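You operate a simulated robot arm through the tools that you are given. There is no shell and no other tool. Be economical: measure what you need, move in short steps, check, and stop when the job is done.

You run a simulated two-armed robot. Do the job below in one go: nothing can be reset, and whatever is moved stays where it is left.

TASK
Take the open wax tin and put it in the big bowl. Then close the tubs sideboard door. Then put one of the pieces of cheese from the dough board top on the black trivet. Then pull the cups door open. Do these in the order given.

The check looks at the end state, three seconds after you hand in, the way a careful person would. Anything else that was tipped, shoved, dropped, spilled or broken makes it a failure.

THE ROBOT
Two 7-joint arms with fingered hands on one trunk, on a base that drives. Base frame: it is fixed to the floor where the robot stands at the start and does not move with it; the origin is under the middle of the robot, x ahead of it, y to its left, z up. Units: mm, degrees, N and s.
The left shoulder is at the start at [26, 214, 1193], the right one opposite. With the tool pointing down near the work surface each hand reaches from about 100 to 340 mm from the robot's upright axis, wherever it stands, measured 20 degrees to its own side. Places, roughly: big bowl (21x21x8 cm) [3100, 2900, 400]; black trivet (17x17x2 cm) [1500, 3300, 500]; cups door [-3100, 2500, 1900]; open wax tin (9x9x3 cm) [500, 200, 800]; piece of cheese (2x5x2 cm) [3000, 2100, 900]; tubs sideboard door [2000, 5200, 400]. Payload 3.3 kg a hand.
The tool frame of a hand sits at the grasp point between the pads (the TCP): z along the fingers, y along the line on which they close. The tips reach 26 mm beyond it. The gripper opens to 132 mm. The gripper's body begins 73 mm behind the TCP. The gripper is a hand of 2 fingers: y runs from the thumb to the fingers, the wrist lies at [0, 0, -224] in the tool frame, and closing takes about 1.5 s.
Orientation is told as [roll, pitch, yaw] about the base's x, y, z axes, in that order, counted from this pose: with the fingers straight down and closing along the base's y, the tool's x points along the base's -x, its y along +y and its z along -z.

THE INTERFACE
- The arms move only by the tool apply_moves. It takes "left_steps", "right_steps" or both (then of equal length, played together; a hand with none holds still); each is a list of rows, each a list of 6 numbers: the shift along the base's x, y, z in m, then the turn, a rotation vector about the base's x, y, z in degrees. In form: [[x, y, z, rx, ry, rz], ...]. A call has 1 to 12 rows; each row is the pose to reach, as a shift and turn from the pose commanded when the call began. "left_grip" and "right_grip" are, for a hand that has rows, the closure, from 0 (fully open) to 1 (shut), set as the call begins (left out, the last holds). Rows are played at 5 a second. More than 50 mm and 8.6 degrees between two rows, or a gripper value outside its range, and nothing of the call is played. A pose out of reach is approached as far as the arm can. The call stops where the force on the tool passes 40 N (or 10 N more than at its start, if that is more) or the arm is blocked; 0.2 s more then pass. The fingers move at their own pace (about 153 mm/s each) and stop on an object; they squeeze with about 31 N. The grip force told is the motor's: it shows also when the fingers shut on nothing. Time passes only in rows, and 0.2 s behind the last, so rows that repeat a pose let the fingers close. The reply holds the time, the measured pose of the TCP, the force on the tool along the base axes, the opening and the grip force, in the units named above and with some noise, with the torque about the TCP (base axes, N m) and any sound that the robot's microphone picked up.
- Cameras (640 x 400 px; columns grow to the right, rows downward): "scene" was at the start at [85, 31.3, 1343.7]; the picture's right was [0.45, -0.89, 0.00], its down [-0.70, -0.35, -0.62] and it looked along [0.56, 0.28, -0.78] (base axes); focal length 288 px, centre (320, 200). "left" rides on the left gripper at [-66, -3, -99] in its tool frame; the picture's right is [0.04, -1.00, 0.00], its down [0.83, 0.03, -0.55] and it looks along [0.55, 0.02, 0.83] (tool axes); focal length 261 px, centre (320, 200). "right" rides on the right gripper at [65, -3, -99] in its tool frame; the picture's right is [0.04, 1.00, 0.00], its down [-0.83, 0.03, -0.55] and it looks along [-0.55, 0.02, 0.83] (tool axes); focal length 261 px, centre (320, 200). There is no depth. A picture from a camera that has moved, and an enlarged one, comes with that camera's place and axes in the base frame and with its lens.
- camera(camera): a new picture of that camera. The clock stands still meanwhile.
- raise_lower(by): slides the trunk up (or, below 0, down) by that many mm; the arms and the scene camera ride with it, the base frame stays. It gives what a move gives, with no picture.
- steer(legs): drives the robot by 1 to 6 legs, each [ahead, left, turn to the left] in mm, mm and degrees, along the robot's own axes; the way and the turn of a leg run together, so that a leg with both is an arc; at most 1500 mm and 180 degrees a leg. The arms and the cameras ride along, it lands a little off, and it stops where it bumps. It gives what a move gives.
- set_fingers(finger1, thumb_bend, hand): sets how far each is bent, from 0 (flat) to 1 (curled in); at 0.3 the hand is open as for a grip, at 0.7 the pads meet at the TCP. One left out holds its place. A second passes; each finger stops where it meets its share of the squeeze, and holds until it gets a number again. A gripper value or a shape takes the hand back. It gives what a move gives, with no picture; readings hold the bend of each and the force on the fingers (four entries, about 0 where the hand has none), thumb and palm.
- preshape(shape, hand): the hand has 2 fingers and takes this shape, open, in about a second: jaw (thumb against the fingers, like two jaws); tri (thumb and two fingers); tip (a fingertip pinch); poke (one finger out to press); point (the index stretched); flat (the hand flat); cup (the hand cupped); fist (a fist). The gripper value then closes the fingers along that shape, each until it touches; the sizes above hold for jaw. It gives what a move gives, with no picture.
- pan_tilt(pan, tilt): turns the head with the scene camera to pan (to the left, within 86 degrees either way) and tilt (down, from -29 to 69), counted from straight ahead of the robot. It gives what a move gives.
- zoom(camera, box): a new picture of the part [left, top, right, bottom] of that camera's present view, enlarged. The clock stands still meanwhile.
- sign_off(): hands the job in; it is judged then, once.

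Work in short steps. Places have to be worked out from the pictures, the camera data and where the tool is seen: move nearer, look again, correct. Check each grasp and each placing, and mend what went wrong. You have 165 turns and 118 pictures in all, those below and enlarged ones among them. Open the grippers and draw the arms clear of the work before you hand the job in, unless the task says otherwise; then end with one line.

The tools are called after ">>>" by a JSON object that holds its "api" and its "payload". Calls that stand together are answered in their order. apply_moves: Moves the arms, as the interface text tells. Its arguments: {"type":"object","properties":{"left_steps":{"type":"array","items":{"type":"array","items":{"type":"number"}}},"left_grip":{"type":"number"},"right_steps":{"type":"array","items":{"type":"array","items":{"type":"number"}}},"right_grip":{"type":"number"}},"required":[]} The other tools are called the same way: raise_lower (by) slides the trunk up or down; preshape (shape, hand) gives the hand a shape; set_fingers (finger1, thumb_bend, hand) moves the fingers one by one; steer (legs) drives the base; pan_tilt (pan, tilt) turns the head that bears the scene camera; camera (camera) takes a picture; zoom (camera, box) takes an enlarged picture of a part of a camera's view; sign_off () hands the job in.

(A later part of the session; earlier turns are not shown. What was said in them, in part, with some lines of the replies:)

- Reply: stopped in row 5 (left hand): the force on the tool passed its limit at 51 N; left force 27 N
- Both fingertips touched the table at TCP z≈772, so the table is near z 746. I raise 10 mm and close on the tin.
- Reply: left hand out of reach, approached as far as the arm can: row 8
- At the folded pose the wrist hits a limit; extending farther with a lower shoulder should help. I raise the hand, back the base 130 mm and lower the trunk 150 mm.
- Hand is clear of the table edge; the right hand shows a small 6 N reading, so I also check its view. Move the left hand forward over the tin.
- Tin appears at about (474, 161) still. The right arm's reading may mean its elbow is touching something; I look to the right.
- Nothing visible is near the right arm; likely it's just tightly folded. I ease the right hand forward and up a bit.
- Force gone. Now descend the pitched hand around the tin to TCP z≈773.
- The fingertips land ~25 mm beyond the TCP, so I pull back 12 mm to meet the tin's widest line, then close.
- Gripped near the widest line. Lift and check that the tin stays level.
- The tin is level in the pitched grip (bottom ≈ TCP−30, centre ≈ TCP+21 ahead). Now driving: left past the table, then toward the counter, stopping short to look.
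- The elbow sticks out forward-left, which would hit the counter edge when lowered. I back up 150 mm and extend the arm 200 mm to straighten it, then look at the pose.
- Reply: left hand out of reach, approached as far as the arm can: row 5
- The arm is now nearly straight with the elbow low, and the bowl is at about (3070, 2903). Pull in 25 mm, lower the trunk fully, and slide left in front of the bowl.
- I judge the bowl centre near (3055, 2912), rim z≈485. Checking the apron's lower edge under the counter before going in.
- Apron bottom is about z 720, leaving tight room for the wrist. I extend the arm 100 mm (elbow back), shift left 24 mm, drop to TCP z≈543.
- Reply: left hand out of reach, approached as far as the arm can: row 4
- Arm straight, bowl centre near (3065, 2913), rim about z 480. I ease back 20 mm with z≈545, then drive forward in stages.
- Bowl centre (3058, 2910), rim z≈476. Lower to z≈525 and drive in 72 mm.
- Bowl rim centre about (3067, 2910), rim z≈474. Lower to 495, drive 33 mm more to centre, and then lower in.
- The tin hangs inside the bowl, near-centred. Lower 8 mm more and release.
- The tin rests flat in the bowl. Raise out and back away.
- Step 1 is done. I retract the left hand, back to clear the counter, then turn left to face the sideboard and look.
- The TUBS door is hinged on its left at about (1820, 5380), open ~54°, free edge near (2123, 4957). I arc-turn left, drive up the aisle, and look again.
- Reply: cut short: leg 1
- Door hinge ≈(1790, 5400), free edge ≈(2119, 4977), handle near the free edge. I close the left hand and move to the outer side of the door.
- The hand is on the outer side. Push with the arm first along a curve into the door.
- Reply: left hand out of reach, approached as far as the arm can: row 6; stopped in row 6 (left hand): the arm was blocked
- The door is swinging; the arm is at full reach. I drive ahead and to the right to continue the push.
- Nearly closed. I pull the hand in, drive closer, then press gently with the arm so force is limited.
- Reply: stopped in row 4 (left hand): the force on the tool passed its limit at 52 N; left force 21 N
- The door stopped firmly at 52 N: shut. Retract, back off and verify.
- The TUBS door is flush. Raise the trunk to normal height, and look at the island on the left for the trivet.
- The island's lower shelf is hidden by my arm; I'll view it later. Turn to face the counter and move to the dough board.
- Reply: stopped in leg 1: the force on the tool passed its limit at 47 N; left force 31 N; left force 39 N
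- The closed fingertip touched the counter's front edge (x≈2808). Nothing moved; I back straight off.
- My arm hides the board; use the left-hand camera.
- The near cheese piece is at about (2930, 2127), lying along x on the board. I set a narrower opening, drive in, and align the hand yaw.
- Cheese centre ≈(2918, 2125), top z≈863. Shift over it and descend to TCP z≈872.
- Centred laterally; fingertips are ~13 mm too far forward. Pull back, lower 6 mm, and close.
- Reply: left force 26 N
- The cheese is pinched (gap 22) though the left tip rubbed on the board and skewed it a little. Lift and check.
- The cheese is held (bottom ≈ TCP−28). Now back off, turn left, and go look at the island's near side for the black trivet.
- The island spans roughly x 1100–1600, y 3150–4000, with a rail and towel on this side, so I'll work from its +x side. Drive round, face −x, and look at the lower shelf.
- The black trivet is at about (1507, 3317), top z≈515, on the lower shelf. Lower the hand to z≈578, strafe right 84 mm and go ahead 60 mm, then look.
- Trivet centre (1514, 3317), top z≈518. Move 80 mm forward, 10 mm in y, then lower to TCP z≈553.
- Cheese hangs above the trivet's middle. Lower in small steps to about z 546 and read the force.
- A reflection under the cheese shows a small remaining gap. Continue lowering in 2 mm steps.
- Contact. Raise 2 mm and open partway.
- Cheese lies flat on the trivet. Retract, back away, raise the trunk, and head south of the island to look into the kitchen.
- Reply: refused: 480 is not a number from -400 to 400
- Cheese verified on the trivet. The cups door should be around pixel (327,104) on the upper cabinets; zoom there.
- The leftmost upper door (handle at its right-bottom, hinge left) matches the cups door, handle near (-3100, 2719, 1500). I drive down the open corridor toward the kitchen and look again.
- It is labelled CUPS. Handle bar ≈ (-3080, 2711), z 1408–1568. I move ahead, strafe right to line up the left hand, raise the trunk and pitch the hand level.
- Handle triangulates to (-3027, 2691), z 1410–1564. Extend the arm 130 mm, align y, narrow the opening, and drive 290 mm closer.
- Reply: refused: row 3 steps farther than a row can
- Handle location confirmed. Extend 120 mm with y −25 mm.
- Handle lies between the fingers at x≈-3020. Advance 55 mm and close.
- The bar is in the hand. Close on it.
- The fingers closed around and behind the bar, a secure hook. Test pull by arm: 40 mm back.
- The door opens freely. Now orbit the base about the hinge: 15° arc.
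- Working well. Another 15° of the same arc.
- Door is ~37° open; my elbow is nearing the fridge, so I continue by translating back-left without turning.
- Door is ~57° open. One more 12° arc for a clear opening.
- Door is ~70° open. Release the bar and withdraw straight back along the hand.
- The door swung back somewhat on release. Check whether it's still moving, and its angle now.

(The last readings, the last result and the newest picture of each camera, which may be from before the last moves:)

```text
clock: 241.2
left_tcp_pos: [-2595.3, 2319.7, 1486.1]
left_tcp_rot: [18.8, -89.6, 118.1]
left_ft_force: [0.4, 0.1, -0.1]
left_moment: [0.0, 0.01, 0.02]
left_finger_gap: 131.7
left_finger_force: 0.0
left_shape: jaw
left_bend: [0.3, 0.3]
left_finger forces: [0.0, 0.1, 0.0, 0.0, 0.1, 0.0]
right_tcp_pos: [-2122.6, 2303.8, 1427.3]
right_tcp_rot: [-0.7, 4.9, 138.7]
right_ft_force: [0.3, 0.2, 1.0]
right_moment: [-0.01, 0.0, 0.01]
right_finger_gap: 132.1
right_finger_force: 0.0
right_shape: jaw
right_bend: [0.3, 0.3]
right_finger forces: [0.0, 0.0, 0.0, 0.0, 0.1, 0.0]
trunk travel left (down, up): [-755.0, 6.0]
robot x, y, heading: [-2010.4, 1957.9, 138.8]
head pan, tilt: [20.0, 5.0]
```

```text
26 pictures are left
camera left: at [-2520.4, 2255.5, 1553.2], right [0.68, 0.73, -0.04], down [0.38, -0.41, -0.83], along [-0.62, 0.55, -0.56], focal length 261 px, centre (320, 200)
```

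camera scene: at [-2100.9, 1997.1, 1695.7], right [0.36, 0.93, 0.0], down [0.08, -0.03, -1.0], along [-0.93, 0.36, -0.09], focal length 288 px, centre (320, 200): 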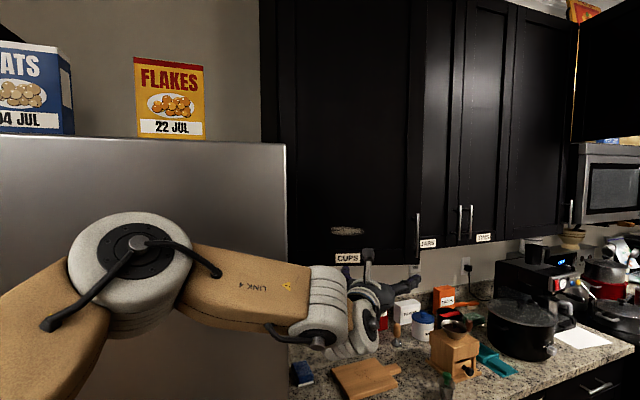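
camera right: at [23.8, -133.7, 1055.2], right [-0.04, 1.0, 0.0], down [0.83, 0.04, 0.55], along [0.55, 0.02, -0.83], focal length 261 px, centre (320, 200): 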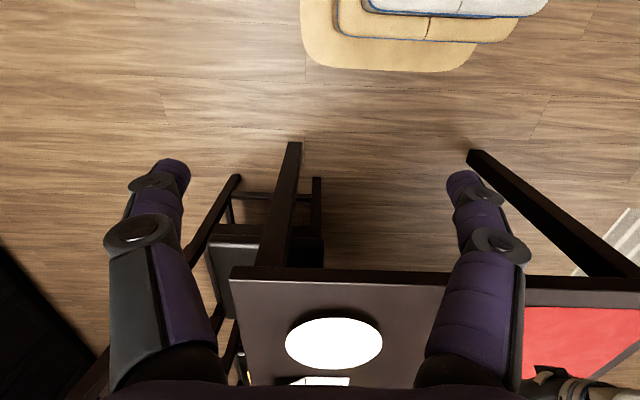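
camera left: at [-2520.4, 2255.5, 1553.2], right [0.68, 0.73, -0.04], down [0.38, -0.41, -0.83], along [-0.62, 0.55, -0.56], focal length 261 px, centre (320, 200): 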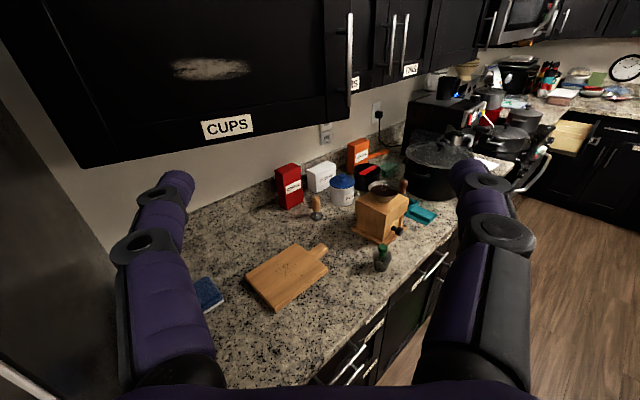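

Let some time pass and see whether it settles.

>>> {"api": "apply_moves", "payload": {"left_steps": [[0.01, -0.01, 0, 0, 0, 0], [0.02, -0.02, 0, 0, 0, 0], [0.02, -0.02, 0, 0, 0, 0], [0.02, -0.02, 0, 0, 0, 0], [0.02, -0.02, 0, 0, 0, 0], [0.02, -0.02, 0, 0, 0, 0]]}}

>>> {"api": "camera", "payload": {"camera": "left"}}

```text
clock: 242.7
left_tcp_pos: [-2575.7, 2300.9, 1485.9]
left_tcp_rot: [18.8, -89.5, 118.2]
left_ft_force: [-0.2, -0.2, -0.2]
left_moment: [-0.03, 0.01, 0.01]
left_finger_gap: 131.7
left_finger_force: 0.0
left_shape: jaw
left_bend: [0.3, 0.3]
left_finger forces: [0.0, 0.0, 0.0, 0.0, 0.0, 0.0]
right_tcp_pos: [-2123.4, 2303.1, 1426.7]
right_tcp_rot: [-0.7, 4.9, 138.7]
right_ft_force: [0.0, -0.2, 0.4]
right_moment: [-0.03, 0.02, 0.01]
right_finger_gap: 131.7
right_finger_force: 0.1
right_shape: jaw
right_bend: [0.3, 0.3]
right_finger forces: [0.0, 0.1, 0.0, 0.0, 0.0, 0.0]
trunk travel left (down, up): [-755.0, 6.0]
robot x, y, heading: [-2008.4, 1960.0, 138.8]
head pan, tilt: [20.0, 5.0]
```

```text
25 pictures are left
camera left: at [-2500.7, 2235.4, 1553.0], right [0.68, 0.73, -0.04], down [0.38, -0.41, -0.83], along [-0.62, 0.55, -0.56], focal length 261 px, centre (320, 200)
```

left: 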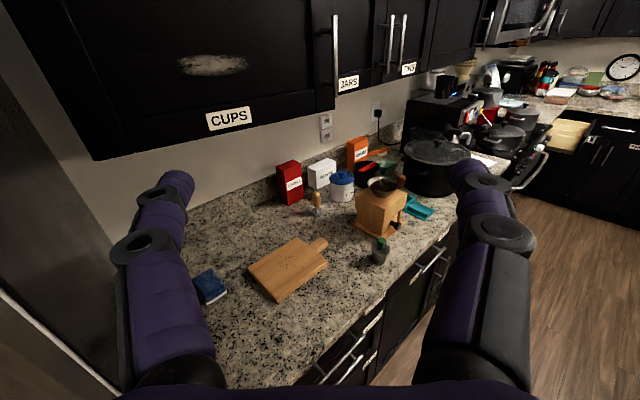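

The fingertip shoved the door as it opened and it coasted back nearly shut; there seems to be no spring. I'll redo it with the hand kept aligned. Retract the hand, then retrace the arcs.

>>> {"api": "apply_moves", "payload": {"left_steps": [[0.03, -0.026, 0, 0, 0, 0], [0.06, -0.053, 0, 0, 0, 0], [0.09, -0.08, 0, 0, 0, 0]]}}

>>> {"api": "steer", "payload": {"legs": [[108, -199, 12], [154, -67, 0], [156, -207, 15], [156, -207, 15]]}}

>>> {"api": "camera", "payload": {"camera": "left"}}

>>> {"api": "camera", "payload": {"camera": "scene"}}

```text
clock: 243.4
left_tcp_pos: [-2477.8, 2221.8, 1486.1]
left_tcp_rot: [75.4, -89.3, 61.5]
left_ft_force: [0.0, -0.3, 0.1]
left_moment: [-0.01, 0.0, 0.02]
left_finger_gap: 132.2
left_finger_force: 0.0
left_shape: jaw
left_bend: [0.3, 0.3]
left_finger forces: [0.0, 0.0, 0.0, 0.1, 0.1, 0.1]
right_tcp_pos: [-2116.6, 2305.5, 1428.9]
right_tcp_rot: [-0.5, 4.6, 138.7]
right_ft_force: [0.0, 0.3, -0.2]
right_moment: [-0.05, 0.08, -0.02]
right_finger_gap: 131.9
right_finger_force: 0.1
right_shape: jaw
right_bend: [0.3, 0.3]
right_finger forces: [0.0, 0.0, 0.0, 0.1, 0.1, 0.1]
trunk travel left (down, up): [-755.0, 6.0]
robot x, y, heading: [-2003.0, 1960.3, 138.6]
head pan, tilt: [20.0, 5.0]
```

```text
clock: 249.2
left_tcp_pos: [-2814.6, 2659.0, 1483.2]
left_tcp_rot: [18.5, -89.6, 160.9]
left_ft_force: [0.6, -0.4, 0.1]
left_moment: [-0.01, 0.02, 0.0]
left_finger_gap: 132.2
left_finger_force: 0.1
left_shape: jaw
left_bend: [0.3, 0.3]
left_finger forces: [0.0, 0.1, 0.0, 0.0, 0.1, 0.1]
right_tcp_pos: [-2602.5, 2965.3, 1428.4]
right_tcp_rot: [-0.7, 4.9, -178.9]
right_ft_force: [-0.3, 0.0, 0.2]
right_moment: [0.05, -0.05, 0.01]
right_finger_gap: 132.1
right_finger_force: 0.0
right_shape: jaw
right_bend: [0.3, 0.3]
right_finger forces: [0.1, 0.0, 0.1, 0.1, 0.0, 0.1]
trunk travel left (down, up): [-755.0, 6.0]
robot x, y, heading: [-2283.6, 2788.1, -178.8]
head pan, tilt: [20.0, 5.0]
```

```text
24 pictures are left
camera left: at [-2714.5, 2660.5, 1550.5], right [0.01, 1.0, -0.04], down [0.56, -0.04, -0.83], along [-0.83, -0.01, -0.56], focal length 261 px, centre (320, 200)
```

left: 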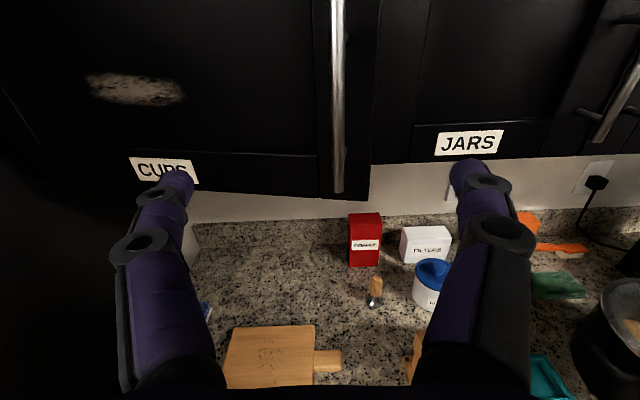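

```text
23 pictures are left
camera scene: at [-2382.2, 2753.3, 1695.7], right [-0.36, 0.93, 0.0], down [0.08, 0.03, -1.0], along [-0.93, -0.36, -0.09], focal length 288 px, centre (320, 200)
```

scene: 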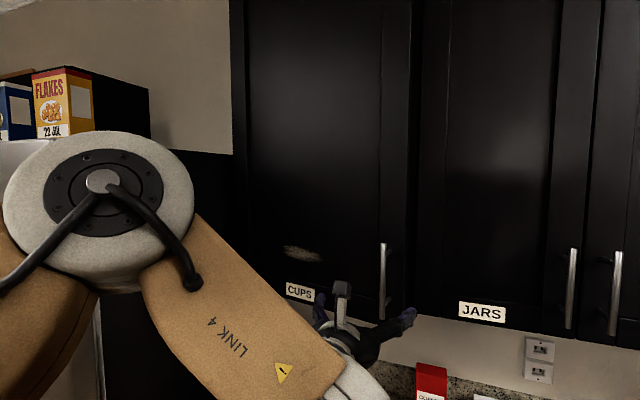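

The door rests ajar at ~10°, so it stays where left. Handle now ≈(-2937, 2676). Move onto it again, yawing 10° to align with the door.

>>> {"api": "apply_moves", "payload": {"left_steps": [[-0.03, 0.012, 0, 0, 0, -5], [-0.06, 0.015, 0, 0, 0, -10], [-0.09, 0.017, 0, 0, 0, -10], [-0.113, 0.017, 0, 0, 0, -10]]}}

>>> {"api": "camera", "payload": {"camera": "left"}}

```text
clock: 250.2
left_tcp_pos: [-2926.3, 2674.4, 1481.2]
left_tcp_rot: [14.3, -89.6, 155.1]
left_ft_force: [0.7, 0.4, 0.9]
left_moment: [0.02, -0.02, 0.02]
left_finger_gap: 132.1
left_finger_force: 0.0
left_shape: jaw
left_bend: [0.3, 0.3]
left_finger forces: [0.1, 0.0, 0.0, 0.0, 0.0, 0.0]
right_tcp_pos: [-2603.5, 2963.9, 1428.5]
right_tcp_rot: [-0.8, 5.0, -178.8]
right_ft_force: [-0.2, -0.2, -0.1]
right_moment: [0.03, 0.0, -0.04]
right_finger_gap: 132.0
right_finger_force: 0.1
right_shape: jaw
right_bend: [0.3, 0.3]
right_finger forces: [0.0, 0.0, 0.0, 0.1, 0.0, 0.0]
trunk travel left (down, up): [-755.0, 6.0]
robot x, y, heading: [-2286.9, 2793.1, -178.8]
head pan, tilt: [20.0, 5.0]
```

```text
22 pictures are left
camera left: at [-2828.7, 2658.6, 1549.3], right [0.18, 0.98, -0.04], down [0.54, -0.14, -0.83], along [-0.82, 0.13, -0.56], focal length 261 px, centre (320, 200)
```

left: 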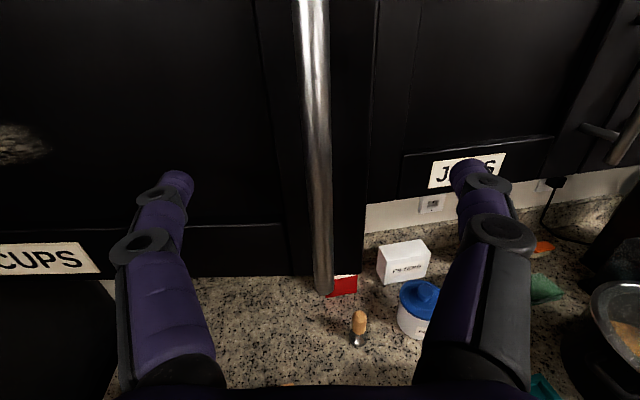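

Same alignment as before. Close around the bar, then orbit 30° in two arcs.

>>> {"api": "apply_moves", "payload": {"left_grip": 1, "left_steps": [[0, 0, 0, 0, 0, 0], [0, 0, 0, 0, 0, 0], [0, 0, 0, 0, 0, 0], [0, 0, 0, 0, 0, 0], [0, 0, 0, 0, 0, 0], [0, 0, 0, 0, 0, 0], [0, 0, 0, 0, 0, 0]]}}

>>> {"api": "steer", "payload": {"legs": [[-150, 206, -15], [-150, 206, -15]]}}

>>> {"api": "camera", "payload": {"camera": "left"}}

```text
clock: 251.8
left_tcp_pos: [-2925.8, 2675.5, 1480.9]
left_tcp_rot: [19.6, -89.5, 149.6]
left_ft_force: [-0.2, 0.0, -0.2]
left_moment: [0.02, 0.02, -0.01]
left_finger_gap: 0.0
left_finger_force: 30.9
left_shape: jaw
left_bend: [0.62, 0.7]
left_finger forces: [0.0, 0.1, 0.0, 0.0, 0.0, 0.1]
right_tcp_pos: [-2602.1, 2965.2, 1428.1]
right_tcp_rot: [-0.6, 4.9, -178.9]
right_ft_force: [-0.3, -0.6, -0.2]
right_moment: [-0.01, 0.01, 0.01]
right_finger_gap: 131.9
right_finger_force: 0.1
right_shape: jaw
right_bend: [0.3, 0.3]
right_finger forces: [0.0, 0.0, 0.0, 0.0, 0.1, 0.0]
trunk travel left (down, up): [-755.0, 6.0]
robot x, y, heading: [-2285.6, 2792.3, -178.8]
head pan, tilt: [20.0, 5.0]
```

```text
clock: 255.1
left_tcp_pos: [-2702.6, 2542.3, 1482.5]
left_tcp_rot: [14.2, -89.6, 125.0]
left_ft_force: [-0.5, 0.6, 0.6]
left_moment: [0.01, 0.01, -0.01]
left_finger_gap: 0.2
left_finger_force: 30.8
left_shape: jaw
left_bend: [0.62, 0.68]
left_finger forces: [0.7, 0.0, 0.1, 0.0, 0.0, 0.0]
right_tcp_pos: [-2278.2, 2630.9, 1427.5]
right_tcp_rot: [-0.8, 4.9, 151.1]
right_ft_force: [0.1, 0.5, -0.8]
right_moment: [0.04, 0.01, -0.03]
right_finger_gap: 132.0
right_finger_force: 0.1
right_shape: jaw
right_bend: [0.3, 0.3]
right_finger forces: [0.0, 0.0, 0.0, 0.0, 0.0, 0.0]
trunk travel left (down, up): [-755.0, 6.0]
robot x, y, heading: [-2092.0, 2319.1, 150.9]
head pan, tilt: [20.0, 5.0]
```

```text
21 pictures are left
camera left: at [-2625.6, 2480.0, 1549.5], right [0.65, 0.76, -0.04], down [0.4, -0.39, -0.83], along [-0.64, 0.52, -0.56], focal length 261 px, centre (320, 200)
```

left: 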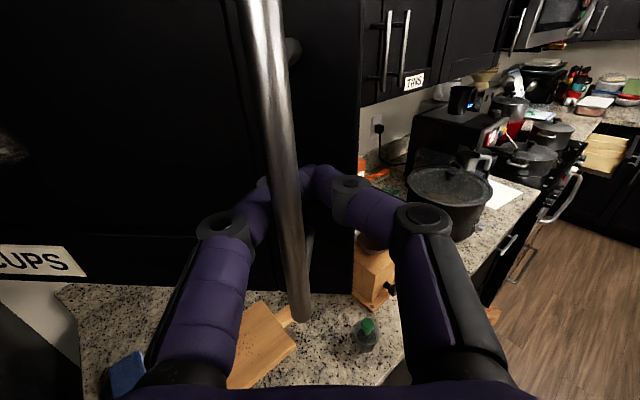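

Door ~42° with aligned hand and no force. Continue with small translations, yawing the hand to follow.

>>> {"api": "steer", "payload": {"legs": [[-94, 42, 0]]}}

>>> {"api": "apply_moves", "payload": {"left_steps": [[0, 0, 0, 0, 0, -4], [0, 0, 0, 0, 0, -8], [0, 0, 0, 0, 0, -12]]}}

>>> {"api": "steer", "payload": {"legs": [[-84, 60, 0]]}}

>>> {"api": "apply_moves", "payload": {"left_steps": [[0, 0, 0, 0, 0, -4], [0, 0, 0, 0, 0, -8], [0, 0, 0, 0, 0, -12]]}}

>>> {"api": "camera", "payload": {"camera": "left"}}

```text
clock: 256.2
left_tcp_pos: [-2644.8, 2458.9, 1483.8]
left_tcp_rot: [11.0, -89.7, 128.4]
left_ft_force: [-7.6, -4.9, 0.6]
left_moment: [0.0, -0.01, -0.09]
left_finger_gap: 0.1
left_finger_force: 30.6
left_shape: jaw
left_bend: [0.62, 0.68]
left_finger forces: [9.2, 0.0, 0.0, 0.1, 0.0, 0.0]
right_tcp_pos: [-2218.6, 2549.1, 1428.1]
right_tcp_rot: [-0.8, 4.9, 151.1]
right_ft_force: [0.8, 0.4, -0.7]
right_moment: [0.0, 0.0, 0.04]
right_finger_gap: 132.1
right_finger_force: 0.0
right_shape: jaw
right_bend: [0.3, 0.3]
right_finger forces: [0.0, 0.0, 0.0, 0.1, 0.1, 0.0]
trunk travel left (down, up): [-755.0, 6.0]
robot x, y, heading: [-2027.1, 2239.2, 151.0]
head pan, tilt: [20.0, 5.0]
```

```text
clock: 257.0
left_tcp_pos: [-2644.0, 2460.7, 1482.5]
left_tcp_rot: [12.5, -89.7, 114.9]
left_ft_force: [-3.8, -3.4, -0.1]
left_moment: [-0.02, 0.03, -0.03]
left_finger_gap: 0.0
left_finger_force: 30.9
left_shape: jaw
left_bend: [0.62, 0.68]
left_finger forces: [4.0, 0.1, 0.0, 0.1, 0.0, 0.0]
right_tcp_pos: [-2218.2, 2550.4, 1427.7]
right_tcp_rot: [-0.9, 4.9, 151.1]
right_ft_force: [0.9, 0.1, 0.3]
right_moment: [-0.01, 0.0, 0.01]
right_finger_gap: 132.1
right_finger_force: 0.1
right_shape: jaw
right_bend: [0.3, 0.3]
right_finger forces: [0.1, 0.0, 0.0, 0.1, 0.0, 0.1]
trunk travel left (down, up): [-755.0, 6.0]
robot x, y, heading: [-2028.0, 2240.7, 151.5]
head pan, tilt: [20.0, 5.0]
```

```text
clock: 258.2
left_tcp_pos: [-2601.9, 2365.6, 1483.1]
left_tcp_rot: [5.6, -89.7, 122.0]
left_ft_force: [-16.5, -4.1, -0.7]
left_moment: [-0.05, 0.01, -0.15]
left_finger_gap: 0.1
left_finger_force: 30.9
left_shape: jaw
left_bend: [0.62, 0.68]
left_finger forces: [17.2, 0.1, 0.1, 0.0, 0.0, 0.1]
right_tcp_pos: [-2176.7, 2455.0, 1427.6]
right_tcp_rot: [-0.8, 5.0, 151.0]
right_ft_force: [-0.1, -0.6, -0.4]
right_moment: [-0.01, 0.0, 0.03]
right_finger_gap: 132.1
right_finger_force: 0.1
right_shape: jaw
right_bend: [0.3, 0.3]
right_finger forces: [0.0, 0.0, 0.0, 0.0, 0.1, 0.0]
trunk travel left (down, up): [-755.0, 6.0]
robot x, y, heading: [-1983.9, 2143.7, 150.8]
head pan, tilt: [20.0, 5.0]
```

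```text
clock: 259.0
left_tcp_pos: [-2600.5, 2363.0, 1482.4]
left_tcp_rot: [16.7, -89.8, 98.7]
left_ft_force: [-8.9, -3.1, 0.5]
left_moment: [-0.02, 0.02, -0.03]
left_finger_gap: 0.2
left_finger_force: 30.8
left_shape: jaw
left_bend: [0.62, 0.68]
left_finger forces: [9.5, 0.0, 0.0, 0.0, 0.0, 0.0]
right_tcp_pos: [-2175.0, 2455.8, 1426.1]
right_tcp_rot: [-0.8, 4.9, 151.1]
right_ft_force: [0.2, 0.3, -0.6]
right_moment: [0.0, -0.01, -0.01]
right_finger_gap: 131.9
right_finger_force: 0.1
right_shape: jaw
right_bend: [0.3, 0.3]
right_finger forces: [0.1, 0.0, 0.0, 0.0, 0.1, 0.0]
trunk travel left (down, up): [-755.0, 6.0]
robot x, y, heading: [-1985.3, 2145.0, 150.9]
head pan, tilt: [20.0, 5.0]
```

```text
20 pictures are left
camera left: at [-2555.8, 2276.1, 1549.0], right [0.9, 0.43, -0.04], down [0.21, -0.52, -0.83], along [-0.38, 0.74, -0.56], focal length 261 px, centre (320, 200)
```

left: 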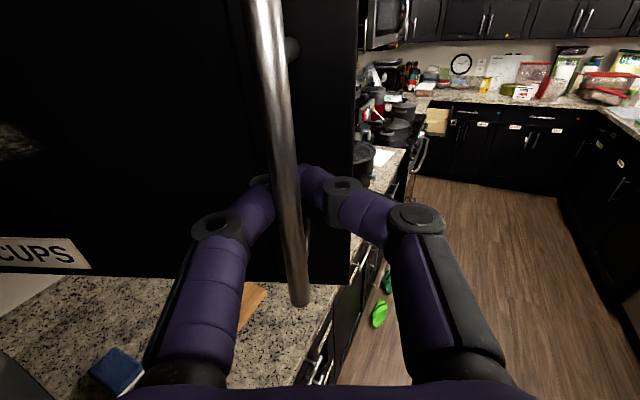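

Aligned at ~65°, but the bar pulls radially on the finger. I relieve that by moving 10 mm toward the hinge, then open only the thumb (outer side).

>>> {"api": "apply_moves", "payload": {"left_steps": [[-0.005, -0.0016, 0, 0, 0, 0], [-0.01, -0.0033, 0, 0, 0, 0]]}}

>>> {"api": "set_fingers", "payload": {"hand": "left", "thumb_bend": 0.3}}

>>> {"api": "camera", "payload": {"camera": "left"}}

```text
clock: 259.6
left_tcp_pos: [-2607.5, 2363.2, 1483.0]
left_tcp_rot: [28.1, -89.7, 87.2]
left_ft_force: [-0.4, 0.3, 0.1]
left_moment: [0.0, 0.02, -0.01]
left_finger_gap: 0.0
left_finger_force: 31.3
left_shape: jaw
left_bend: [0.62, 0.68]
left_finger forces: [0.0, 0.0, 0.0, 0.0, 0.0, 0.0]
right_tcp_pos: [-2171.2, 2456.9, 1428.3]
right_tcp_rot: [-0.7, 4.9, 151.0]
right_ft_force: [-0.4, -0.2, -0.3]
right_moment: [-0.03, 0.01, -0.03]
right_finger_gap: 132.1
right_finger_force: 0.1
right_shape: jaw
right_bend: [0.3, 0.3]
right_finger forces: [0.0, 0.1, 0.0, 0.0, 0.0, 0.0]
trunk travel left (down, up): [-755.0, 6.0]
robot x, y, heading: [-1984.3, 2148.2, 151.3]
head pan, tilt: [20.0, 5.0]
```

```text
clock: 260.6
left_tcp_pos: [-2614.2, 2360.3, 1481.2]
left_tcp_rot: [3.4, -89.6, 112.2]
left_ft_force: [-21.1, -5.5, -1.0]
left_moment: [0.05, 0.01, -0.74]
left_finger_gap: 35.6
left_finger_force: 10.7
left_shape: fingers
left_bend: [0.78, 0.3]
left_finger forces: [22.1, 0.0, 0.2, 0.0, 0.1, 0.1]
right_tcp_pos: [-2176.8, 2455.3, 1427.4]
right_tcp_rot: [-0.9, 5.1, 151.0]
right_ft_force: [0.7, 0.6, 0.4]
right_moment: [0.01, 0.0, 0.0]
right_finger_gap: 132.1
right_finger_force: 0.0
right_shape: jaw
right_bend: [0.3, 0.3]
right_finger forces: [0.0, 0.0, 0.0, 0.0, 0.0, 0.0]
trunk travel left (down, up): [-755.0, 6.0]
robot x, y, heading: [-1985.5, 2144.1, 151.0]
head pan, tilt: [20.0, 5.0]
```

```text
19 pictures are left
camera left: at [-2567.8, 2273.5, 1547.7], right [0.9, 0.43, -0.04], down [0.21, -0.52, -0.83], along [-0.38, 0.74, -0.56], focal length 261 px, centre (320, 200)
```

left: 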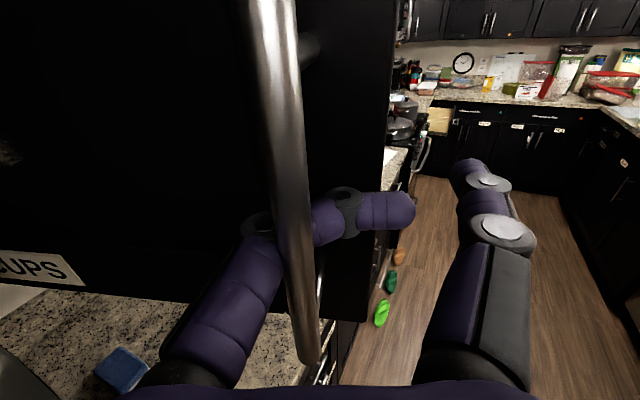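

The finger re-curled onto the bar. Ease it off in steps: first to 0.6, then check.

>>> {"api": "set_fingers", "payload": {"hand": "left", "finger1": 0.62}}

>>> {"api": "set_fingers", "payload": {"hand": "left", "finger1": 0.5}}

>>> {"api": "set_fingers", "payload": {"hand": "left", "finger1": 0.4}}

>>> {"api": "camera", "payload": {"camera": "left"}}

```text
clock: 261.6
left_tcp_pos: [-2608.3, 2363.3, 1483.4]
left_tcp_rot: [31.8, -89.7, 83.7]
left_ft_force: [-0.5, 0.0, -0.9]
left_moment: [-0.03, -0.01, -0.01]
left_finger_gap: 80.7
left_finger_force: 0.0
left_shape: fingers
left_bend: [0.62, 0.3]
left_finger forces: [0.1, 0.0, 0.0, 0.0, 0.0, 0.1]
right_tcp_pos: [-2172.3, 2457.4, 1427.7]
right_tcp_rot: [-0.7, 4.8, 150.9]
right_ft_force: [-0.5, 0.9, 0.1]
right_moment: [0.03, 0.02, 0.03]
right_finger_gap: 132.2
right_finger_force: 0.1
right_shape: jaw
right_bend: [0.3, 0.3]
right_finger forces: [0.0, 0.0, 0.1, 0.0, 0.0, 0.1]
trunk travel left (down, up): [-755.0, 6.0]
robot x, y, heading: [-1983.5, 2145.4, 151.0]
head pan, tilt: [20.0, 5.0]
```

```text
clock: 262.6
left_tcp_pos: [-2607.3, 2361.8, 1484.4]
left_tcp_rot: [36.1, -89.7, 79.5]
left_ft_force: [0.3, 0.5, -0.1]
left_moment: [-0.02, -0.02, 0.0]
left_finger_gap: 99.5
left_finger_force: 0.1
left_shape: fingers
left_bend: [0.5, 0.3]
left_finger forces: [0.0, 0.0, 0.0, 0.0, 0.0, 0.0]
right_tcp_pos: [-2171.8, 2455.6, 1427.2]
right_tcp_rot: [-0.7, 4.9, 151.1]
right_ft_force: [-0.1, 0.3, 0.8]
right_moment: [0.0, 0.01, -0.02]
right_finger_gap: 131.9
right_finger_force: 0.0
right_shape: jaw
right_bend: [0.3, 0.3]
right_finger forces: [0.1, 0.1, 0.0, 0.0, 0.1, 0.0]
trunk travel left (down, up): [-755.0, 6.0]
robot x, y, heading: [-1982.0, 2143.3, 151.1]
head pan, tilt: [20.0, 5.0]
```

```text
clock: 263.6
left_tcp_pos: [-2609.2, 2361.8, 1482.5]
left_tcp_rot: [35.8, -89.6, 79.7]
left_ft_force: [0.2, -0.4, -0.9]
left_moment: [-0.03, -0.02, -0.01]
left_finger_gap: 116.6
left_finger_force: 0.1
left_shape: fingers
left_bend: [0.4, 0.3]
left_finger forces: [0.1, 0.0, 0.0, 0.1, 0.0, 0.1]
right_tcp_pos: [-2171.7, 2455.6, 1427.8]
right_tcp_rot: [-0.7, 4.9, 150.9]
right_ft_force: [0.5, -0.2, -0.2]
right_moment: [0.02, -0.04, -0.01]
right_finger_gap: 132.0
right_finger_force: 0.0
right_shape: jaw
right_bend: [0.3, 0.3]
right_finger forces: [0.0, 0.0, 0.0, 0.0, 0.0, 0.0]
trunk travel left (down, up): [-755.0, 6.0]
robot x, y, heading: [-1983.2, 2146.0, 150.8]
head pan, tilt: [20.0, 5.0]
```

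```text
18 pictures are left
camera left: at [-2562.2, 2274.7, 1550.1], right [0.9, 0.43, -0.04], down [0.21, -0.52, -0.83], along [-0.38, 0.74, -0.56], focal length 261 px, centre (320, 200)
```

left: 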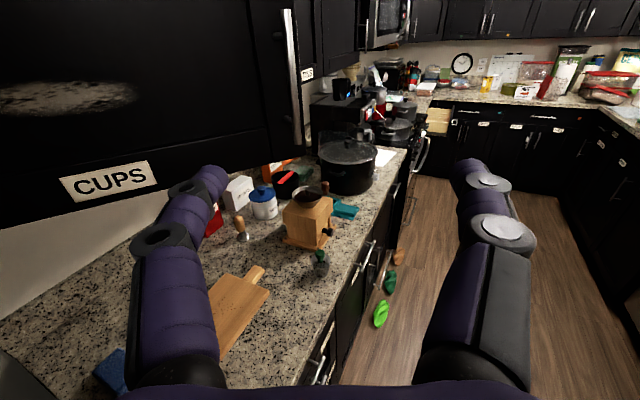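

The door drifted to ~36°. I wait a bit and measure whether it keeps moving.

>>> {"api": "apply_moves", "payload": {"left_steps": [[0, 0, 0, 0, 0, 0], [0, 0, 0, 0, 0, 0], [0, 0, 0, 0, 0, 0], [0, 0, 0, 0, 0, 0], [0, 0, 0, 0, 0, 0], [0, 0, 0, 0, 0, 0], [0, 0, 0, 0, 0, 0], [0, 0, 0, 0, 0, 0], [0, 0, 0, 0, 0, 0], [0, 0, 0, 0, 0, 0]]}}

>>> {"api": "camera", "payload": {"camera": "left"}}

```text
clock: 265.8
left_tcp_pos: [-2608.5, 2363.6, 1483.2]
left_tcp_rot: [35.7, -89.7, 79.7]
left_ft_force: [0.2, -0.1, -0.4]
left_moment: [0.02, -0.01, 0.02]
left_finger_gap: 116.9
left_finger_force: 0.0
left_shape: fingers
left_bend: [0.4, 0.3]
left_finger forces: [0.1, 0.1, 0.0, 0.0, 0.1, 0.0]
right_tcp_pos: [-2172.0, 2455.5, 1428.7]
right_tcp_rot: [-0.7, 4.9, 151.1]
right_ft_force: [-1.1, 0.3, -0.9]
right_moment: [0.0, 0.0, -0.02]
right_finger_gap: 132.1
right_finger_force: 0.1
right_shape: jaw
right_bend: [0.3, 0.3]
right_finger forces: [0.0, 0.0, 0.0, 0.0, 0.1, 0.0]
trunk travel left (down, up): [-755.0, 6.0]
robot x, y, heading: [-1983.8, 2144.1, 151.0]
head pan, tilt: [20.0, 5.0]
```

```text
17 pictures are left
camera left: at [-2562.3, 2274.7, 1550.1], right [0.9, 0.43, -0.04], down [0.21, -0.52, -0.83], along [-0.38, 0.74, -0.56], focal length 261 px, centre (320, 200)
```

left: 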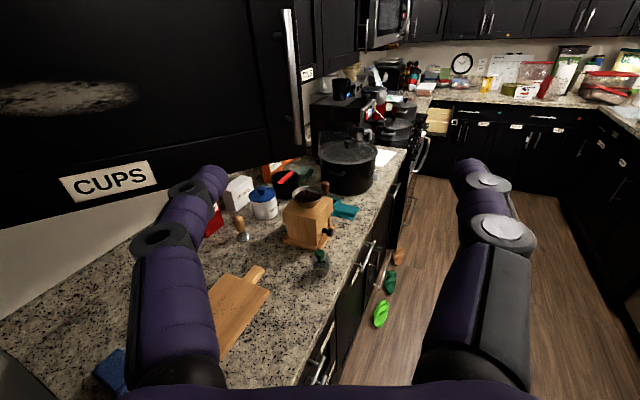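

It rests at ~36°, so only my fingers moved it. I'll push it wider from inside with a closed hand instead. First retract the hand, straighten its yaw.

>>> {"api": "apply_moves", "payload": {"left_grip": 0, "left_steps": [[0.015, -0.03, 0, 0, 0, 0], [0.03, -0.06, 0, 0, 0, 0], [0.045, -0.085, 0, 0, 0, 0], [0.06, -0.1, 0, 0, 0, 7], [0.075, -0.115, 0, 0, 0, 14], [0.085, -0.125, 0, 0, 0, 21], [0.09, -0.13, 0, 0, 0, 28], [0.09, -0.13, 0, 0, 0, 33]]}}

>>> {"api": "apply_moves", "payload": {"left_grip": 1, "left_steps": [[0.01, 0, 0, 0, 0, 0], [0.01, 0, 0, 0, 0, 0], [0.01, 0, 0, 0, 0, 0], [0.01, 0, 0, 0, 0, 0], [0.01, 0, 0, 0, 0, 0], [0.01, 0, 0, 0, 0, 0]]}}

>>> {"api": "camera", "payload": {"camera": "scene"}}

```text
clock: 267.6
left_tcp_pos: [-2522.7, 2237.8, 1480.3]
left_tcp_rot: [8.6, -89.2, 130.0]
left_ft_force: [0.2, -0.3, -0.5]
left_moment: [-0.02, 0.03, -0.01]
left_finger_gap: 131.6
left_finger_force: 0.0
left_shape: jaw
left_bend: [0.3, 0.3]
left_finger forces: [0.0, 0.1, 0.0, 0.0, 0.1, 0.0]
left hand out of reach, approached as far as the arm can: row 7, 8
right_tcp_pos: [-2171.3, 2455.0, 1428.0]
right_tcp_rot: [-0.7, 4.9, 151.0]
right_ft_force: [0.4, 0.0, -0.2]
right_moment: [0.03, -0.01, 0.01]
right_finger_gap: 131.9
right_finger_force: 0.0
right_shape: jaw
right_bend: [0.3, 0.3]
right_finger forces: [0.1, 0.1, 0.1, 0.0, 0.0, 0.0]
trunk travel left (down, up): [-755.0, 6.0]
robot x, y, heading: [-1982.5, 2145.0, 151.0]
head pan, tilt: [20.0, 5.0]
```

```text
clock: 269.0
left_tcp_pos: [-2512.2, 2237.8, 1481.2]
left_tcp_rot: [10.5, -89.1, 128.1]
left_ft_force: [0.7, 0.1, -0.2]
left_moment: [-0.03, 0.01, -0.02]
left_finger_gap: 0.1
left_finger_force: 30.9
left_shape: jaw
left_bend: [0.62, 0.7]
left_finger forces: [0.0, 0.0, 0.1, 0.0, 0.1, 0.0]
right_tcp_pos: [-2172.7, 2456.0, 1427.7]
right_tcp_rot: [-0.7, 4.9, 151.0]
right_ft_force: [-0.4, 0.2, -1.0]
right_moment: [0.02, 0.0, 0.0]
right_finger_gap: 132.1
right_finger_force: 0.0
right_shape: jaw
right_bend: [0.3, 0.3]
right_finger forces: [0.1, 0.1, 0.0, 0.0, 0.1, 0.1]
trunk travel left (down, up): [-755.0, 6.0]
robot x, y, heading: [-1986.0, 2145.1, 151.2]
head pan, tilt: [20.0, 5.0]
```

```text
16 pictures are left
camera scene: at [-2086.1, 2160.9, 1695.7], right [0.16, 0.99, 0.0], down [0.09, -0.01, -1.0], along [-0.98, 0.16, -0.09], focal length 288 px, centre (320, 200)
```

scene: 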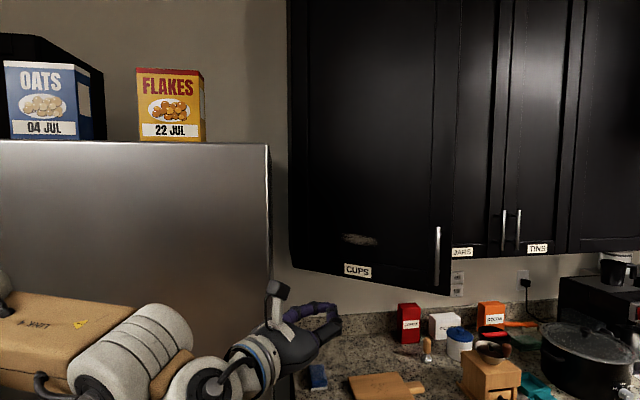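

The door is clearly ajar ~36°. Drive around to its free-edge side: strafe right along a line clear of the door, then turn left.

>>> {"api": "steer", "payload": {"legs": [[264, -546, 0], [0, 0, 50]]}}

>>> {"api": "pan_tilt", "payload": {"pan": 0, "tilt": 10}}

>>> {"api": "camera", "payload": {"camera": "scene"}}

```text
clock: 274.6
left_tcp_pos: [-2363.3, 2417.9, 1481.4]
left_tcp_rot: [10.2, -89.2, 177.3]
left_ft_force: [0.0, -0.3, 0.4]
left_moment: [0.04, -0.01, -0.01]
left_finger_gap: 0.0
left_finger_force: 31.1
left_shape: jaw
left_bend: [0.62, 0.7]
left_finger forces: [0.0, 0.0, 0.0, 0.1, 0.1, 0.0]
right_tcp_pos: [-2304.7, 2819.4, 1428.0]
right_tcp_rot: [-0.7, 4.9, -160.2]
right_ft_force: [0.4, -0.4, 0.4]
right_moment: [0.0, -0.01, -0.03]
right_finger_gap: 132.1
right_finger_force: 0.1
right_shape: jaw
right_bend: [0.3, 0.3]
right_finger forces: [0.0, 0.0, 0.0, 0.1, 0.0, 0.1]
trunk travel left (down, up): [-755.0, 6.0]
robot x, y, heading: [-1945.0, 2752.6, -160.2]
head pan, tilt: [20.0, 5.0]
```

```text
clock: 275.5
left_tcp_pos: [-2363.1, 2418.2, 1480.8]
left_tcp_rot: [10.2, -89.2, 177.3]
left_ft_force: [1.3, 0.3, 0.1]
left_moment: [-0.02, 0.02, 0.01]
left_finger_gap: 0.1
left_finger_force: 30.7
left_shape: jaw
left_bend: [0.62, 0.7]
left_finger forces: [0.0, 0.0, 0.0, 0.1, 0.0, 0.1]
right_tcp_pos: [-2303.4, 2819.0, 1427.2]
right_tcp_rot: [-0.6, 4.9, -160.2]
right_ft_force: [0.3, -1.0, 0.2]
right_moment: [-0.02, 0.01, -0.02]
right_finger_gap: 132.1
right_finger_force: 0.0
right_shape: jaw
right_bend: [0.3, 0.3]
right_finger forces: [0.0, 0.0, 0.0, 0.0, 0.0, 0.0]
trunk travel left (down, up): [-755.0, 6.0]
robot x, y, heading: [-1942.8, 2757.0, -160.1]
head pan, tilt: [0.0, 10.0]
```

```text
15 pictures are left
camera scene: at [-2044.9, 2715.7, 1687.7], right [-0.34, 0.94, 0.0], down [0.16, 0.06, -0.98], along [-0.93, -0.34, -0.17], focal length 288 px, centre (320, 200)
```

scene: 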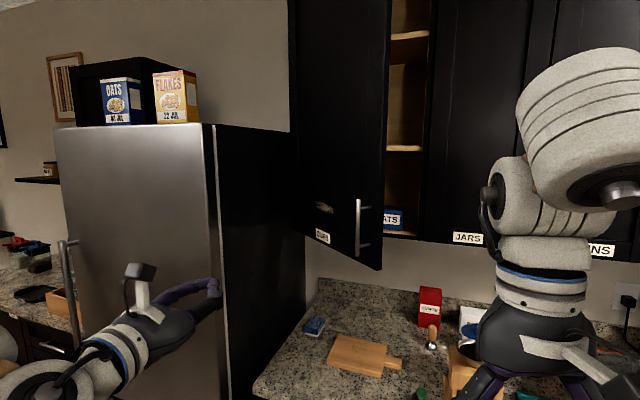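

I see the open gap and interior. Move to the free-edge side: strafe right, then advance with the closed hand just beyond the door's edge.

>>> {"api": "steer", "payload": {"legs": [[0, -310, 0], [200, -73, 0]]}}

>>> {"api": "camera", "payload": {"camera": "left"}}

>>> {"api": "camera", "payload": {"camera": "scene"}}

```text
clock: 278.8
left_tcp_pos: [-2685.5, 2708.4, 1480.4]
left_tcp_rot: [10.4, -89.1, 176.8]
left_ft_force: [-1.4, -0.5, -0.3]
left_moment: [-0.03, 0.0, -0.02]
left_finger_gap: 0.1
left_finger_force: 30.7
left_shape: jaw
left_bend: [0.62, 0.7]
left_finger forces: [0.1, 0.0, 0.0, 0.0, 0.0, 0.1]
right_tcp_pos: [-2624.3, 3110.3, 1427.8]
right_tcp_rot: [-0.8, 4.9, -160.5]
right_ft_force: [-1.4, -0.5, 0.5]
right_moment: [0.0, 0.03, 0.0]
right_finger_gap: 132.0
right_finger_force: 0.0
right_shape: jaw
right_bend: [0.3, 0.3]
right_finger forces: [0.1, 0.0, 0.0, 0.1, 0.1, 0.0]
trunk travel left (down, up): [-755.0, 6.0]
robot x, y, heading: [-2268.9, 3045.0, -160.2]
head pan, tilt: [0.0, 10.0]
```

```text
14 pictures are left
camera left: at [-2588.2, 2724.3, 1548.5], right [-0.13, 0.99, -0.04], down [0.57, 0.04, -0.82], along [-0.82, -0.13, -0.56], focal length 261 px, centre (320, 200)
```

left: 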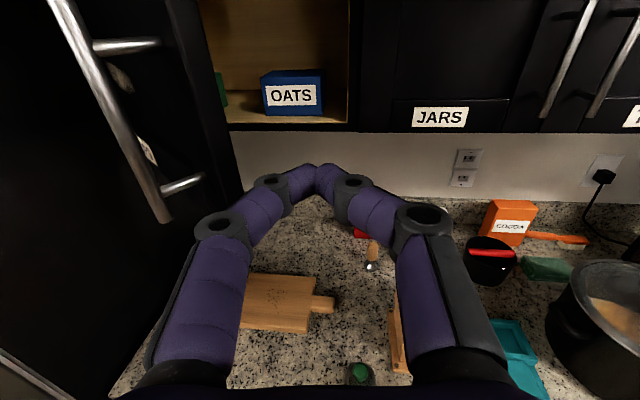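

```text
13 pictures are left
camera scene: at [-2366.1, 3005.5, 1687.6], right [-0.34, 0.94, 0.0], down [0.16, 0.06, -0.98], along [-0.93, -0.33, -0.17], focal length 288 px, centre (320, 200)
```

scene: 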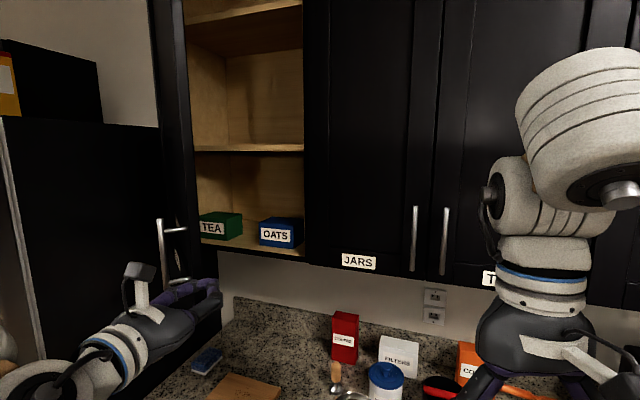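

Edge of the door is just left of the hand, about x≈-2790, y≈2605. Advance 110 mm so the fingers pass the edge, then push gently in −y with the arm.

>>> {"api": "steer", "payload": {"legs": [[103, -37, 0]]}}

>>> {"api": "apply_moves", "payload": {"left_steps": [[0, -0.02, 0, 0, 0, 0], [0, -0.04, 0, 0, 0, 0], [0, -0.055, 0, 0, 0, 0], [0.005, -0.07, 0, 0, 0, 0], [0.01, -0.085, 0, 0, 0, 0], [0.015, -0.1, 0, 0, 0, 0], [0.02, -0.115, 0, 0, 0, 0], [0.025, -0.13, 0, 0, 0, 0]]}}

>>> {"api": "camera", "payload": {"camera": "left"}}

```text
clock: 280.0
left_tcp_pos: [-2795.7, 2710.5, 1481.1]
left_tcp_rot: [9.9, -89.0, 177.3]
left_ft_force: [0.0, 0.0, -0.1]
left_moment: [0.01, -0.02, 0.02]
left_finger_gap: 0.1
left_finger_force: 30.7
left_shape: jaw
left_bend: [0.62, 0.7]
left_finger forces: [0.0, 0.1, 0.0, 0.0, 0.0, 0.1]
right_tcp_pos: [-2733.1, 3110.6, 1426.2]
right_tcp_rot: [-0.7, 4.9, -160.4]
right_ft_force: [0.0, -0.6, -1.6]
right_moment: [0.0, 0.03, -0.04]
right_finger_gap: 131.9
right_finger_force: 0.0
right_shape: jaw
right_bend: [0.3, 0.3]
right_finger forces: [0.0, 0.0, 0.0, 0.1, 0.0, 0.0]
trunk travel left (down, up): [-755.0, 6.0]
robot x, y, heading: [-2378.0, 3043.2, -160.4]
head pan, tilt: [0.0, 10.0]
```

```text
clock: 281.0
left_tcp_pos: [-2783.5, 2656.0, 1484.9]
left_tcp_rot: [26.4, -89.5, 159.0]
left_ft_force: [19.7, 25.9, 6.4]
left_moment: [-0.2, -0.15, 1.41]
left_finger_gap: 0.1
left_finger_force: 30.6
left_shape: jaw
left_bend: [0.57, 0.7]
left_finger forces: [34.6, 0.1, 0.0, 0.0, 0.0, 0.1]
right_tcp_pos: [-2729.3, 3114.6, 1428.3]
right_tcp_rot: [-0.6, 4.6, -160.4]
right_ft_force: [0.3, -0.6, -0.2]
right_moment: [0.05, 0.01, 0.02]
right_finger_gap: 132.0
right_finger_force: 0.1
right_shape: jaw
right_bend: [0.3, 0.3]
right_finger forces: [0.0, 0.1, 0.0, 0.1, 0.1, 0.0]
trunk travel left (down, up): [-755.0, 6.0]
robot x, y, heading: [-2371.4, 3047.4, -160.5]
head pan, tilt: [0.0, 10.0]
stopped in row 5 (left hand): the force on the tool passed its limit at 45 N (the readings are from after the stop); the commanded pose is now the measured one
```

```text
12 pictures are left
camera left: at [-2685.4, 2668.2, 1552.2], right [-0.09, 0.99, -0.05], down [0.56, 0.01, -0.83], along [-0.82, -0.1, -0.56], focal length 261 px, centre (320, 200)
```

left: 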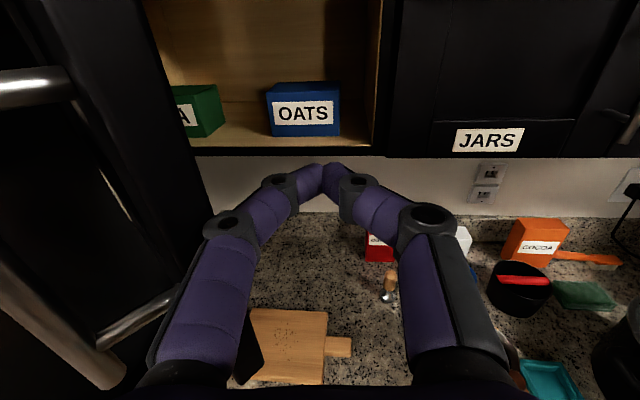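

The force was radial: the edge jammed by friction because I pushed straight −y. I relieve the pressure and instead move along the edge's arc (+x, −y) with the base.

>>> {"api": "apply_moves", "payload": {"left_steps": [[0.006, 0.008, 0, 0, 0, 0]]}}

>>> {"api": "steer", "payload": {"legs": [[-46, 79, 0]]}}

>>> {"api": "camera", "payload": {"camera": "left"}}

```text
clock: 281.4
left_tcp_pos: [-2781.6, 2656.5, 1480.6]
left_tcp_rot: [15.8, -89.1, 170.7]
left_ft_force: [4.4, 5.5, 1.5]
left_moment: [-0.14, -0.06, 0.29]
left_finger_gap: 0.0
left_finger_force: 31.0
left_shape: jaw
left_bend: [0.57, 0.7]
left_finger forces: [6.9, 0.1, 0.0, 0.0, 0.0, 0.1]
right_tcp_pos: [-2730.8, 3110.7, 1428.7]
right_tcp_rot: [-0.7, 4.7, -160.5]
right_ft_force: [-0.3, -0.1, -0.3]
right_moment: [0.01, 0.01, 0.02]
right_finger_gap: 132.1
right_finger_force: 0.0
right_shape: jaw
right_bend: [0.3, 0.3]
right_finger forces: [0.0, 0.0, 0.1, 0.0, 0.0, 0.1]
trunk travel left (down, up): [-755.0, 6.0]
robot x, y, heading: [-2379.2, 3045.0, -160.2]
head pan, tilt: [0.0, 10.0]
```

```text
clock: 282.5
left_tcp_pos: [-2712.9, 2594.5, 1478.8]
left_tcp_rot: [7.8, -89.0, 178.3]
left_ft_force: [0.1, -0.6, -0.5]
left_moment: [-0.06, -0.01, 0.03]
left_finger_gap: 0.0
left_finger_force: 31.4
left_shape: jaw
left_bend: [0.58, 0.7]
left_finger forces: [0.0, 0.1, 0.0, 0.1, 0.0, 0.0]
right_tcp_pos: [-2661.2, 3051.1, 1429.4]
right_tcp_rot: [-0.8, 4.8, -160.5]
right_ft_force: [-0.4, -0.3, 0.3]
right_moment: [0.0, 0.05, -0.03]
right_finger_gap: 132.0
right_finger_force: 0.0
right_shape: jaw
right_bend: [0.3, 0.3]
right_finger forces: [0.1, 0.0, 0.0, 0.0, 0.0, 0.0]
trunk travel left (down, up): [-755.0, 6.0]
robot x, y, heading: [-2306.9, 2984.0, -160.6]
head pan, tilt: [0.0, 10.0]
```

```text
11 pictures are left
camera left: at [-2615.5, 2608.0, 1547.7], right [-0.11, 0.99, -0.04], down [0.57, 0.03, -0.82], along [-0.82, -0.11, -0.57], focal length 261 px, centre (320, 200)
```

left: 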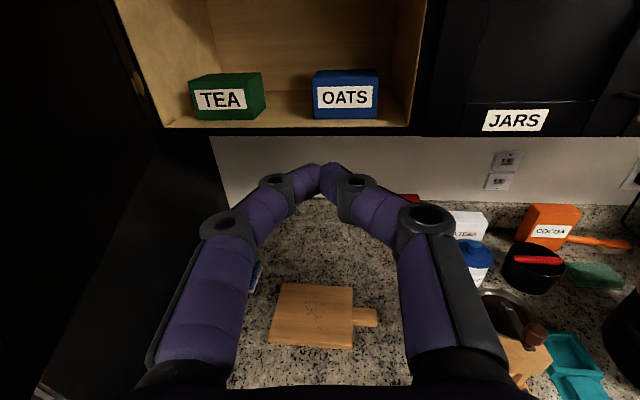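

The door moved freely and opens wide; the hand is now on its inner side. Continue along the arc.

>>> {"api": "steer", "payload": {"legs": [[-32, 86, 0]]}}

>>> {"api": "camera", "payload": {"camera": "scene"}}

```text
clock: 283.7
left_tcp_pos: [-2653.1, 2522.0, 1480.4]
left_tcp_rot: [8.2, -89.2, 178.0]
left_ft_force: [0.2, 0.3, 0.0]
left_moment: [-0.02, 0.01, -0.07]
left_finger_gap: 0.0
left_finger_force: 30.7
left_shape: jaw
left_bend: [0.58, 0.7]
left_finger forces: [0.0, 0.1, 0.0, 0.0, 0.0, 0.0]
right_tcp_pos: [-2600.3, 2979.4, 1428.6]
right_tcp_rot: [-0.9, 4.8, -160.5]
right_ft_force: [0.4, -0.2, -0.2]
right_moment: [0.01, 0.01, -0.01]
right_finger_gap: 132.3
right_finger_force: 0.1
right_shape: jaw
right_bend: [0.3, 0.3]
right_finger forces: [0.0, 0.0, 0.0, 0.0, 0.0, 0.0]
trunk travel left (down, up): [-755.0, 6.0]
robot x, y, heading: [-2243.4, 2914.2, -160.4]
head pan, tilt: [0.0, 10.0]
```

```text
10 pictures are left
camera scene: at [-2342.6, 2873.8, 1687.7], right [-0.33, 0.94, 0.0], down [0.16, 0.06, -0.98], along [-0.93, -0.33, -0.17], focal length 288 px, centre (320, 200)
```

scene: 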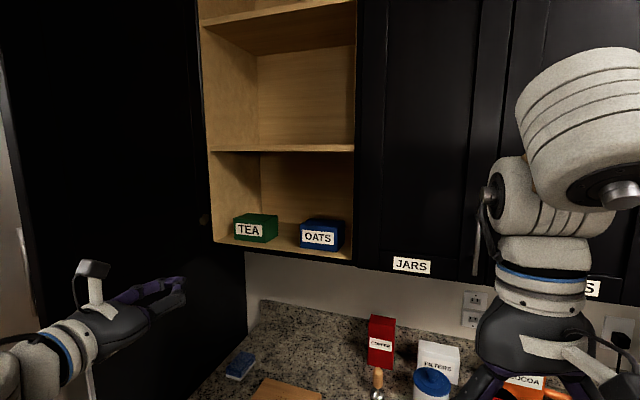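

The door is now ~74° open. Withdraw the hand away from it (strafe right, then back) and check it stays.

>>> {"api": "steer", "payload": {"legs": [[0, -120, 0], [-420, 0, 0]]}}

>>> {"api": "camera", "payload": {"camera": "scene"}}

```text
clock: 287.1
left_tcp_pos: [-2303.4, 2774.7, 1480.1]
left_tcp_rot: [11.6, -89.0, 174.3]
left_ft_force: [0.5, -0.2, -0.1]
left_moment: [0.01, 0.0, -0.02]
left_finger_gap: 0.0
left_finger_force: 31.3
left_shape: jaw
left_bend: [0.58, 0.7]
left_finger forces: [0.1, 0.0, 0.0, 0.1, 0.1, 0.0]
right_tcp_pos: [-2249.7, 3230.3, 1429.3]
right_tcp_rot: [-0.8, 5.0, -160.9]
right_ft_force: [0.5, -0.4, 0.4]
right_moment: [-0.03, 0.02, -0.01]
right_finger_gap: 132.1
right_finger_force: 0.1
right_shape: jaw
right_bend: [0.3, 0.3]
right_finger forces: [0.1, 0.1, 0.0, 0.0, 0.0, 0.0]
trunk travel left (down, up): [-755.0, 6.0]
robot x, y, heading: [-1894.2, 3164.2, -160.7]
head pan, tilt: [0.0, 10.0]
```

```text
9 pictures are left
camera scene: at [-1992.2, 3125.2, 1687.7], right [-0.33, 0.94, 0.0], down [0.16, 0.06, -0.98], along [-0.93, -0.32, -0.17], focal length 288 px, centre (320, 200)
```

scene: 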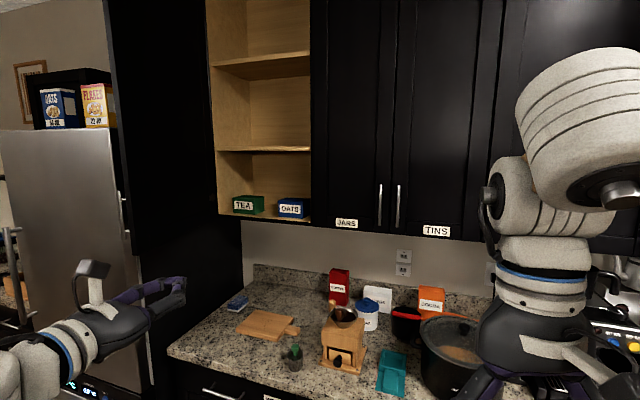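

The door stands wide open and nothing else was disturbed. Open the left gripper, let two seconds pass, and check the door once more.

>>> {"api": "apply_moves", "payload": {"left_grip": 0, "left_steps": [[0, 0, 0, 0, 0, 0], [0, 0, 0, 0, 0, 0], [0, 0, 0, 0, 0, 0], [0, 0, 0, 0, 0, 0], [0, 0, 0, 0, 0, 0], [0, 0, 0, 0, 0, 0], [0, 0, 0, 0, 0, 0], [0, 0, 0, 0, 0, 0], [0, 0, 0, 0, 0, 0], [0, 0, 0, 0, 0, 0]]}}

>>> {"api": "camera", "payload": {"camera": "scene"}}

```text
clock: 289.2
left_tcp_pos: [-2304.0, 2775.0, 1479.6]
left_tcp_rot: [11.6, -88.9, 174.4]
left_ft_force: [-0.3, 0.7, 0.2]
left_moment: [-0.01, 0.0, 0.03]
left_finger_gap: 131.8
left_finger_force: 0.1
left_shape: jaw
left_bend: [0.3, 0.3]
left_finger forces: [0.0, 0.0, 0.0, 0.0, 0.1, 0.0]
right_tcp_pos: [-2251.0, 3230.6, 1428.7]
right_tcp_rot: [-0.7, 4.9, -160.8]
right_ft_force: [-0.2, -0.6, 0.8]
right_moment: [0.03, 0.03, 0.02]
right_finger_gap: 132.0
right_finger_force: 0.0
right_shape: jaw
right_bend: [0.3, 0.3]
right_finger forces: [0.1, 0.1, 0.1, 0.0, 0.0, 0.0]
trunk travel left (down, up): [-755.0, 6.0]
robot x, y, heading: [-1890.8, 3159.8, -160.6]
head pan, tilt: [0.0, 10.0]
```

```text
8 pictures are left
camera scene: at [-1992.4, 3125.2, 1687.7], right [-0.33, 0.94, 0.0], down [0.16, 0.06, -0.98], along [-0.93, -0.32, -0.17], focal length 288 px, centre (320, 200)
```

scene: 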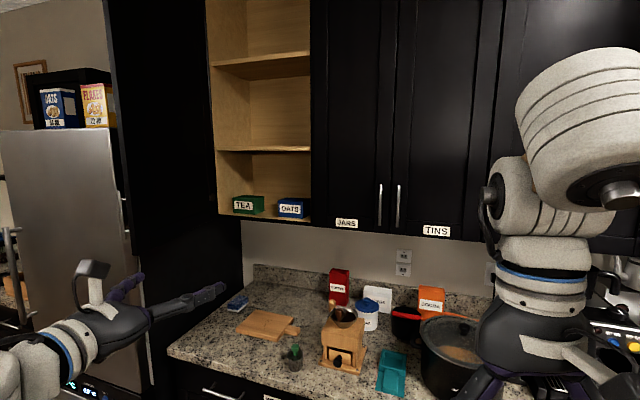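

The door is unchanged after two seconds, both grippers are open and the arms are clear. All four jobs are done, so I hand in.

>>> {"api": "sign_off", "payload": {}}

```text
The job is handed in.
```

All four jobs are done in the order given: the wax tin is in the big bowl, the tubs door is shut, one piece of cheese is on the black trivet, and the cups door stands wide open at about 74°.
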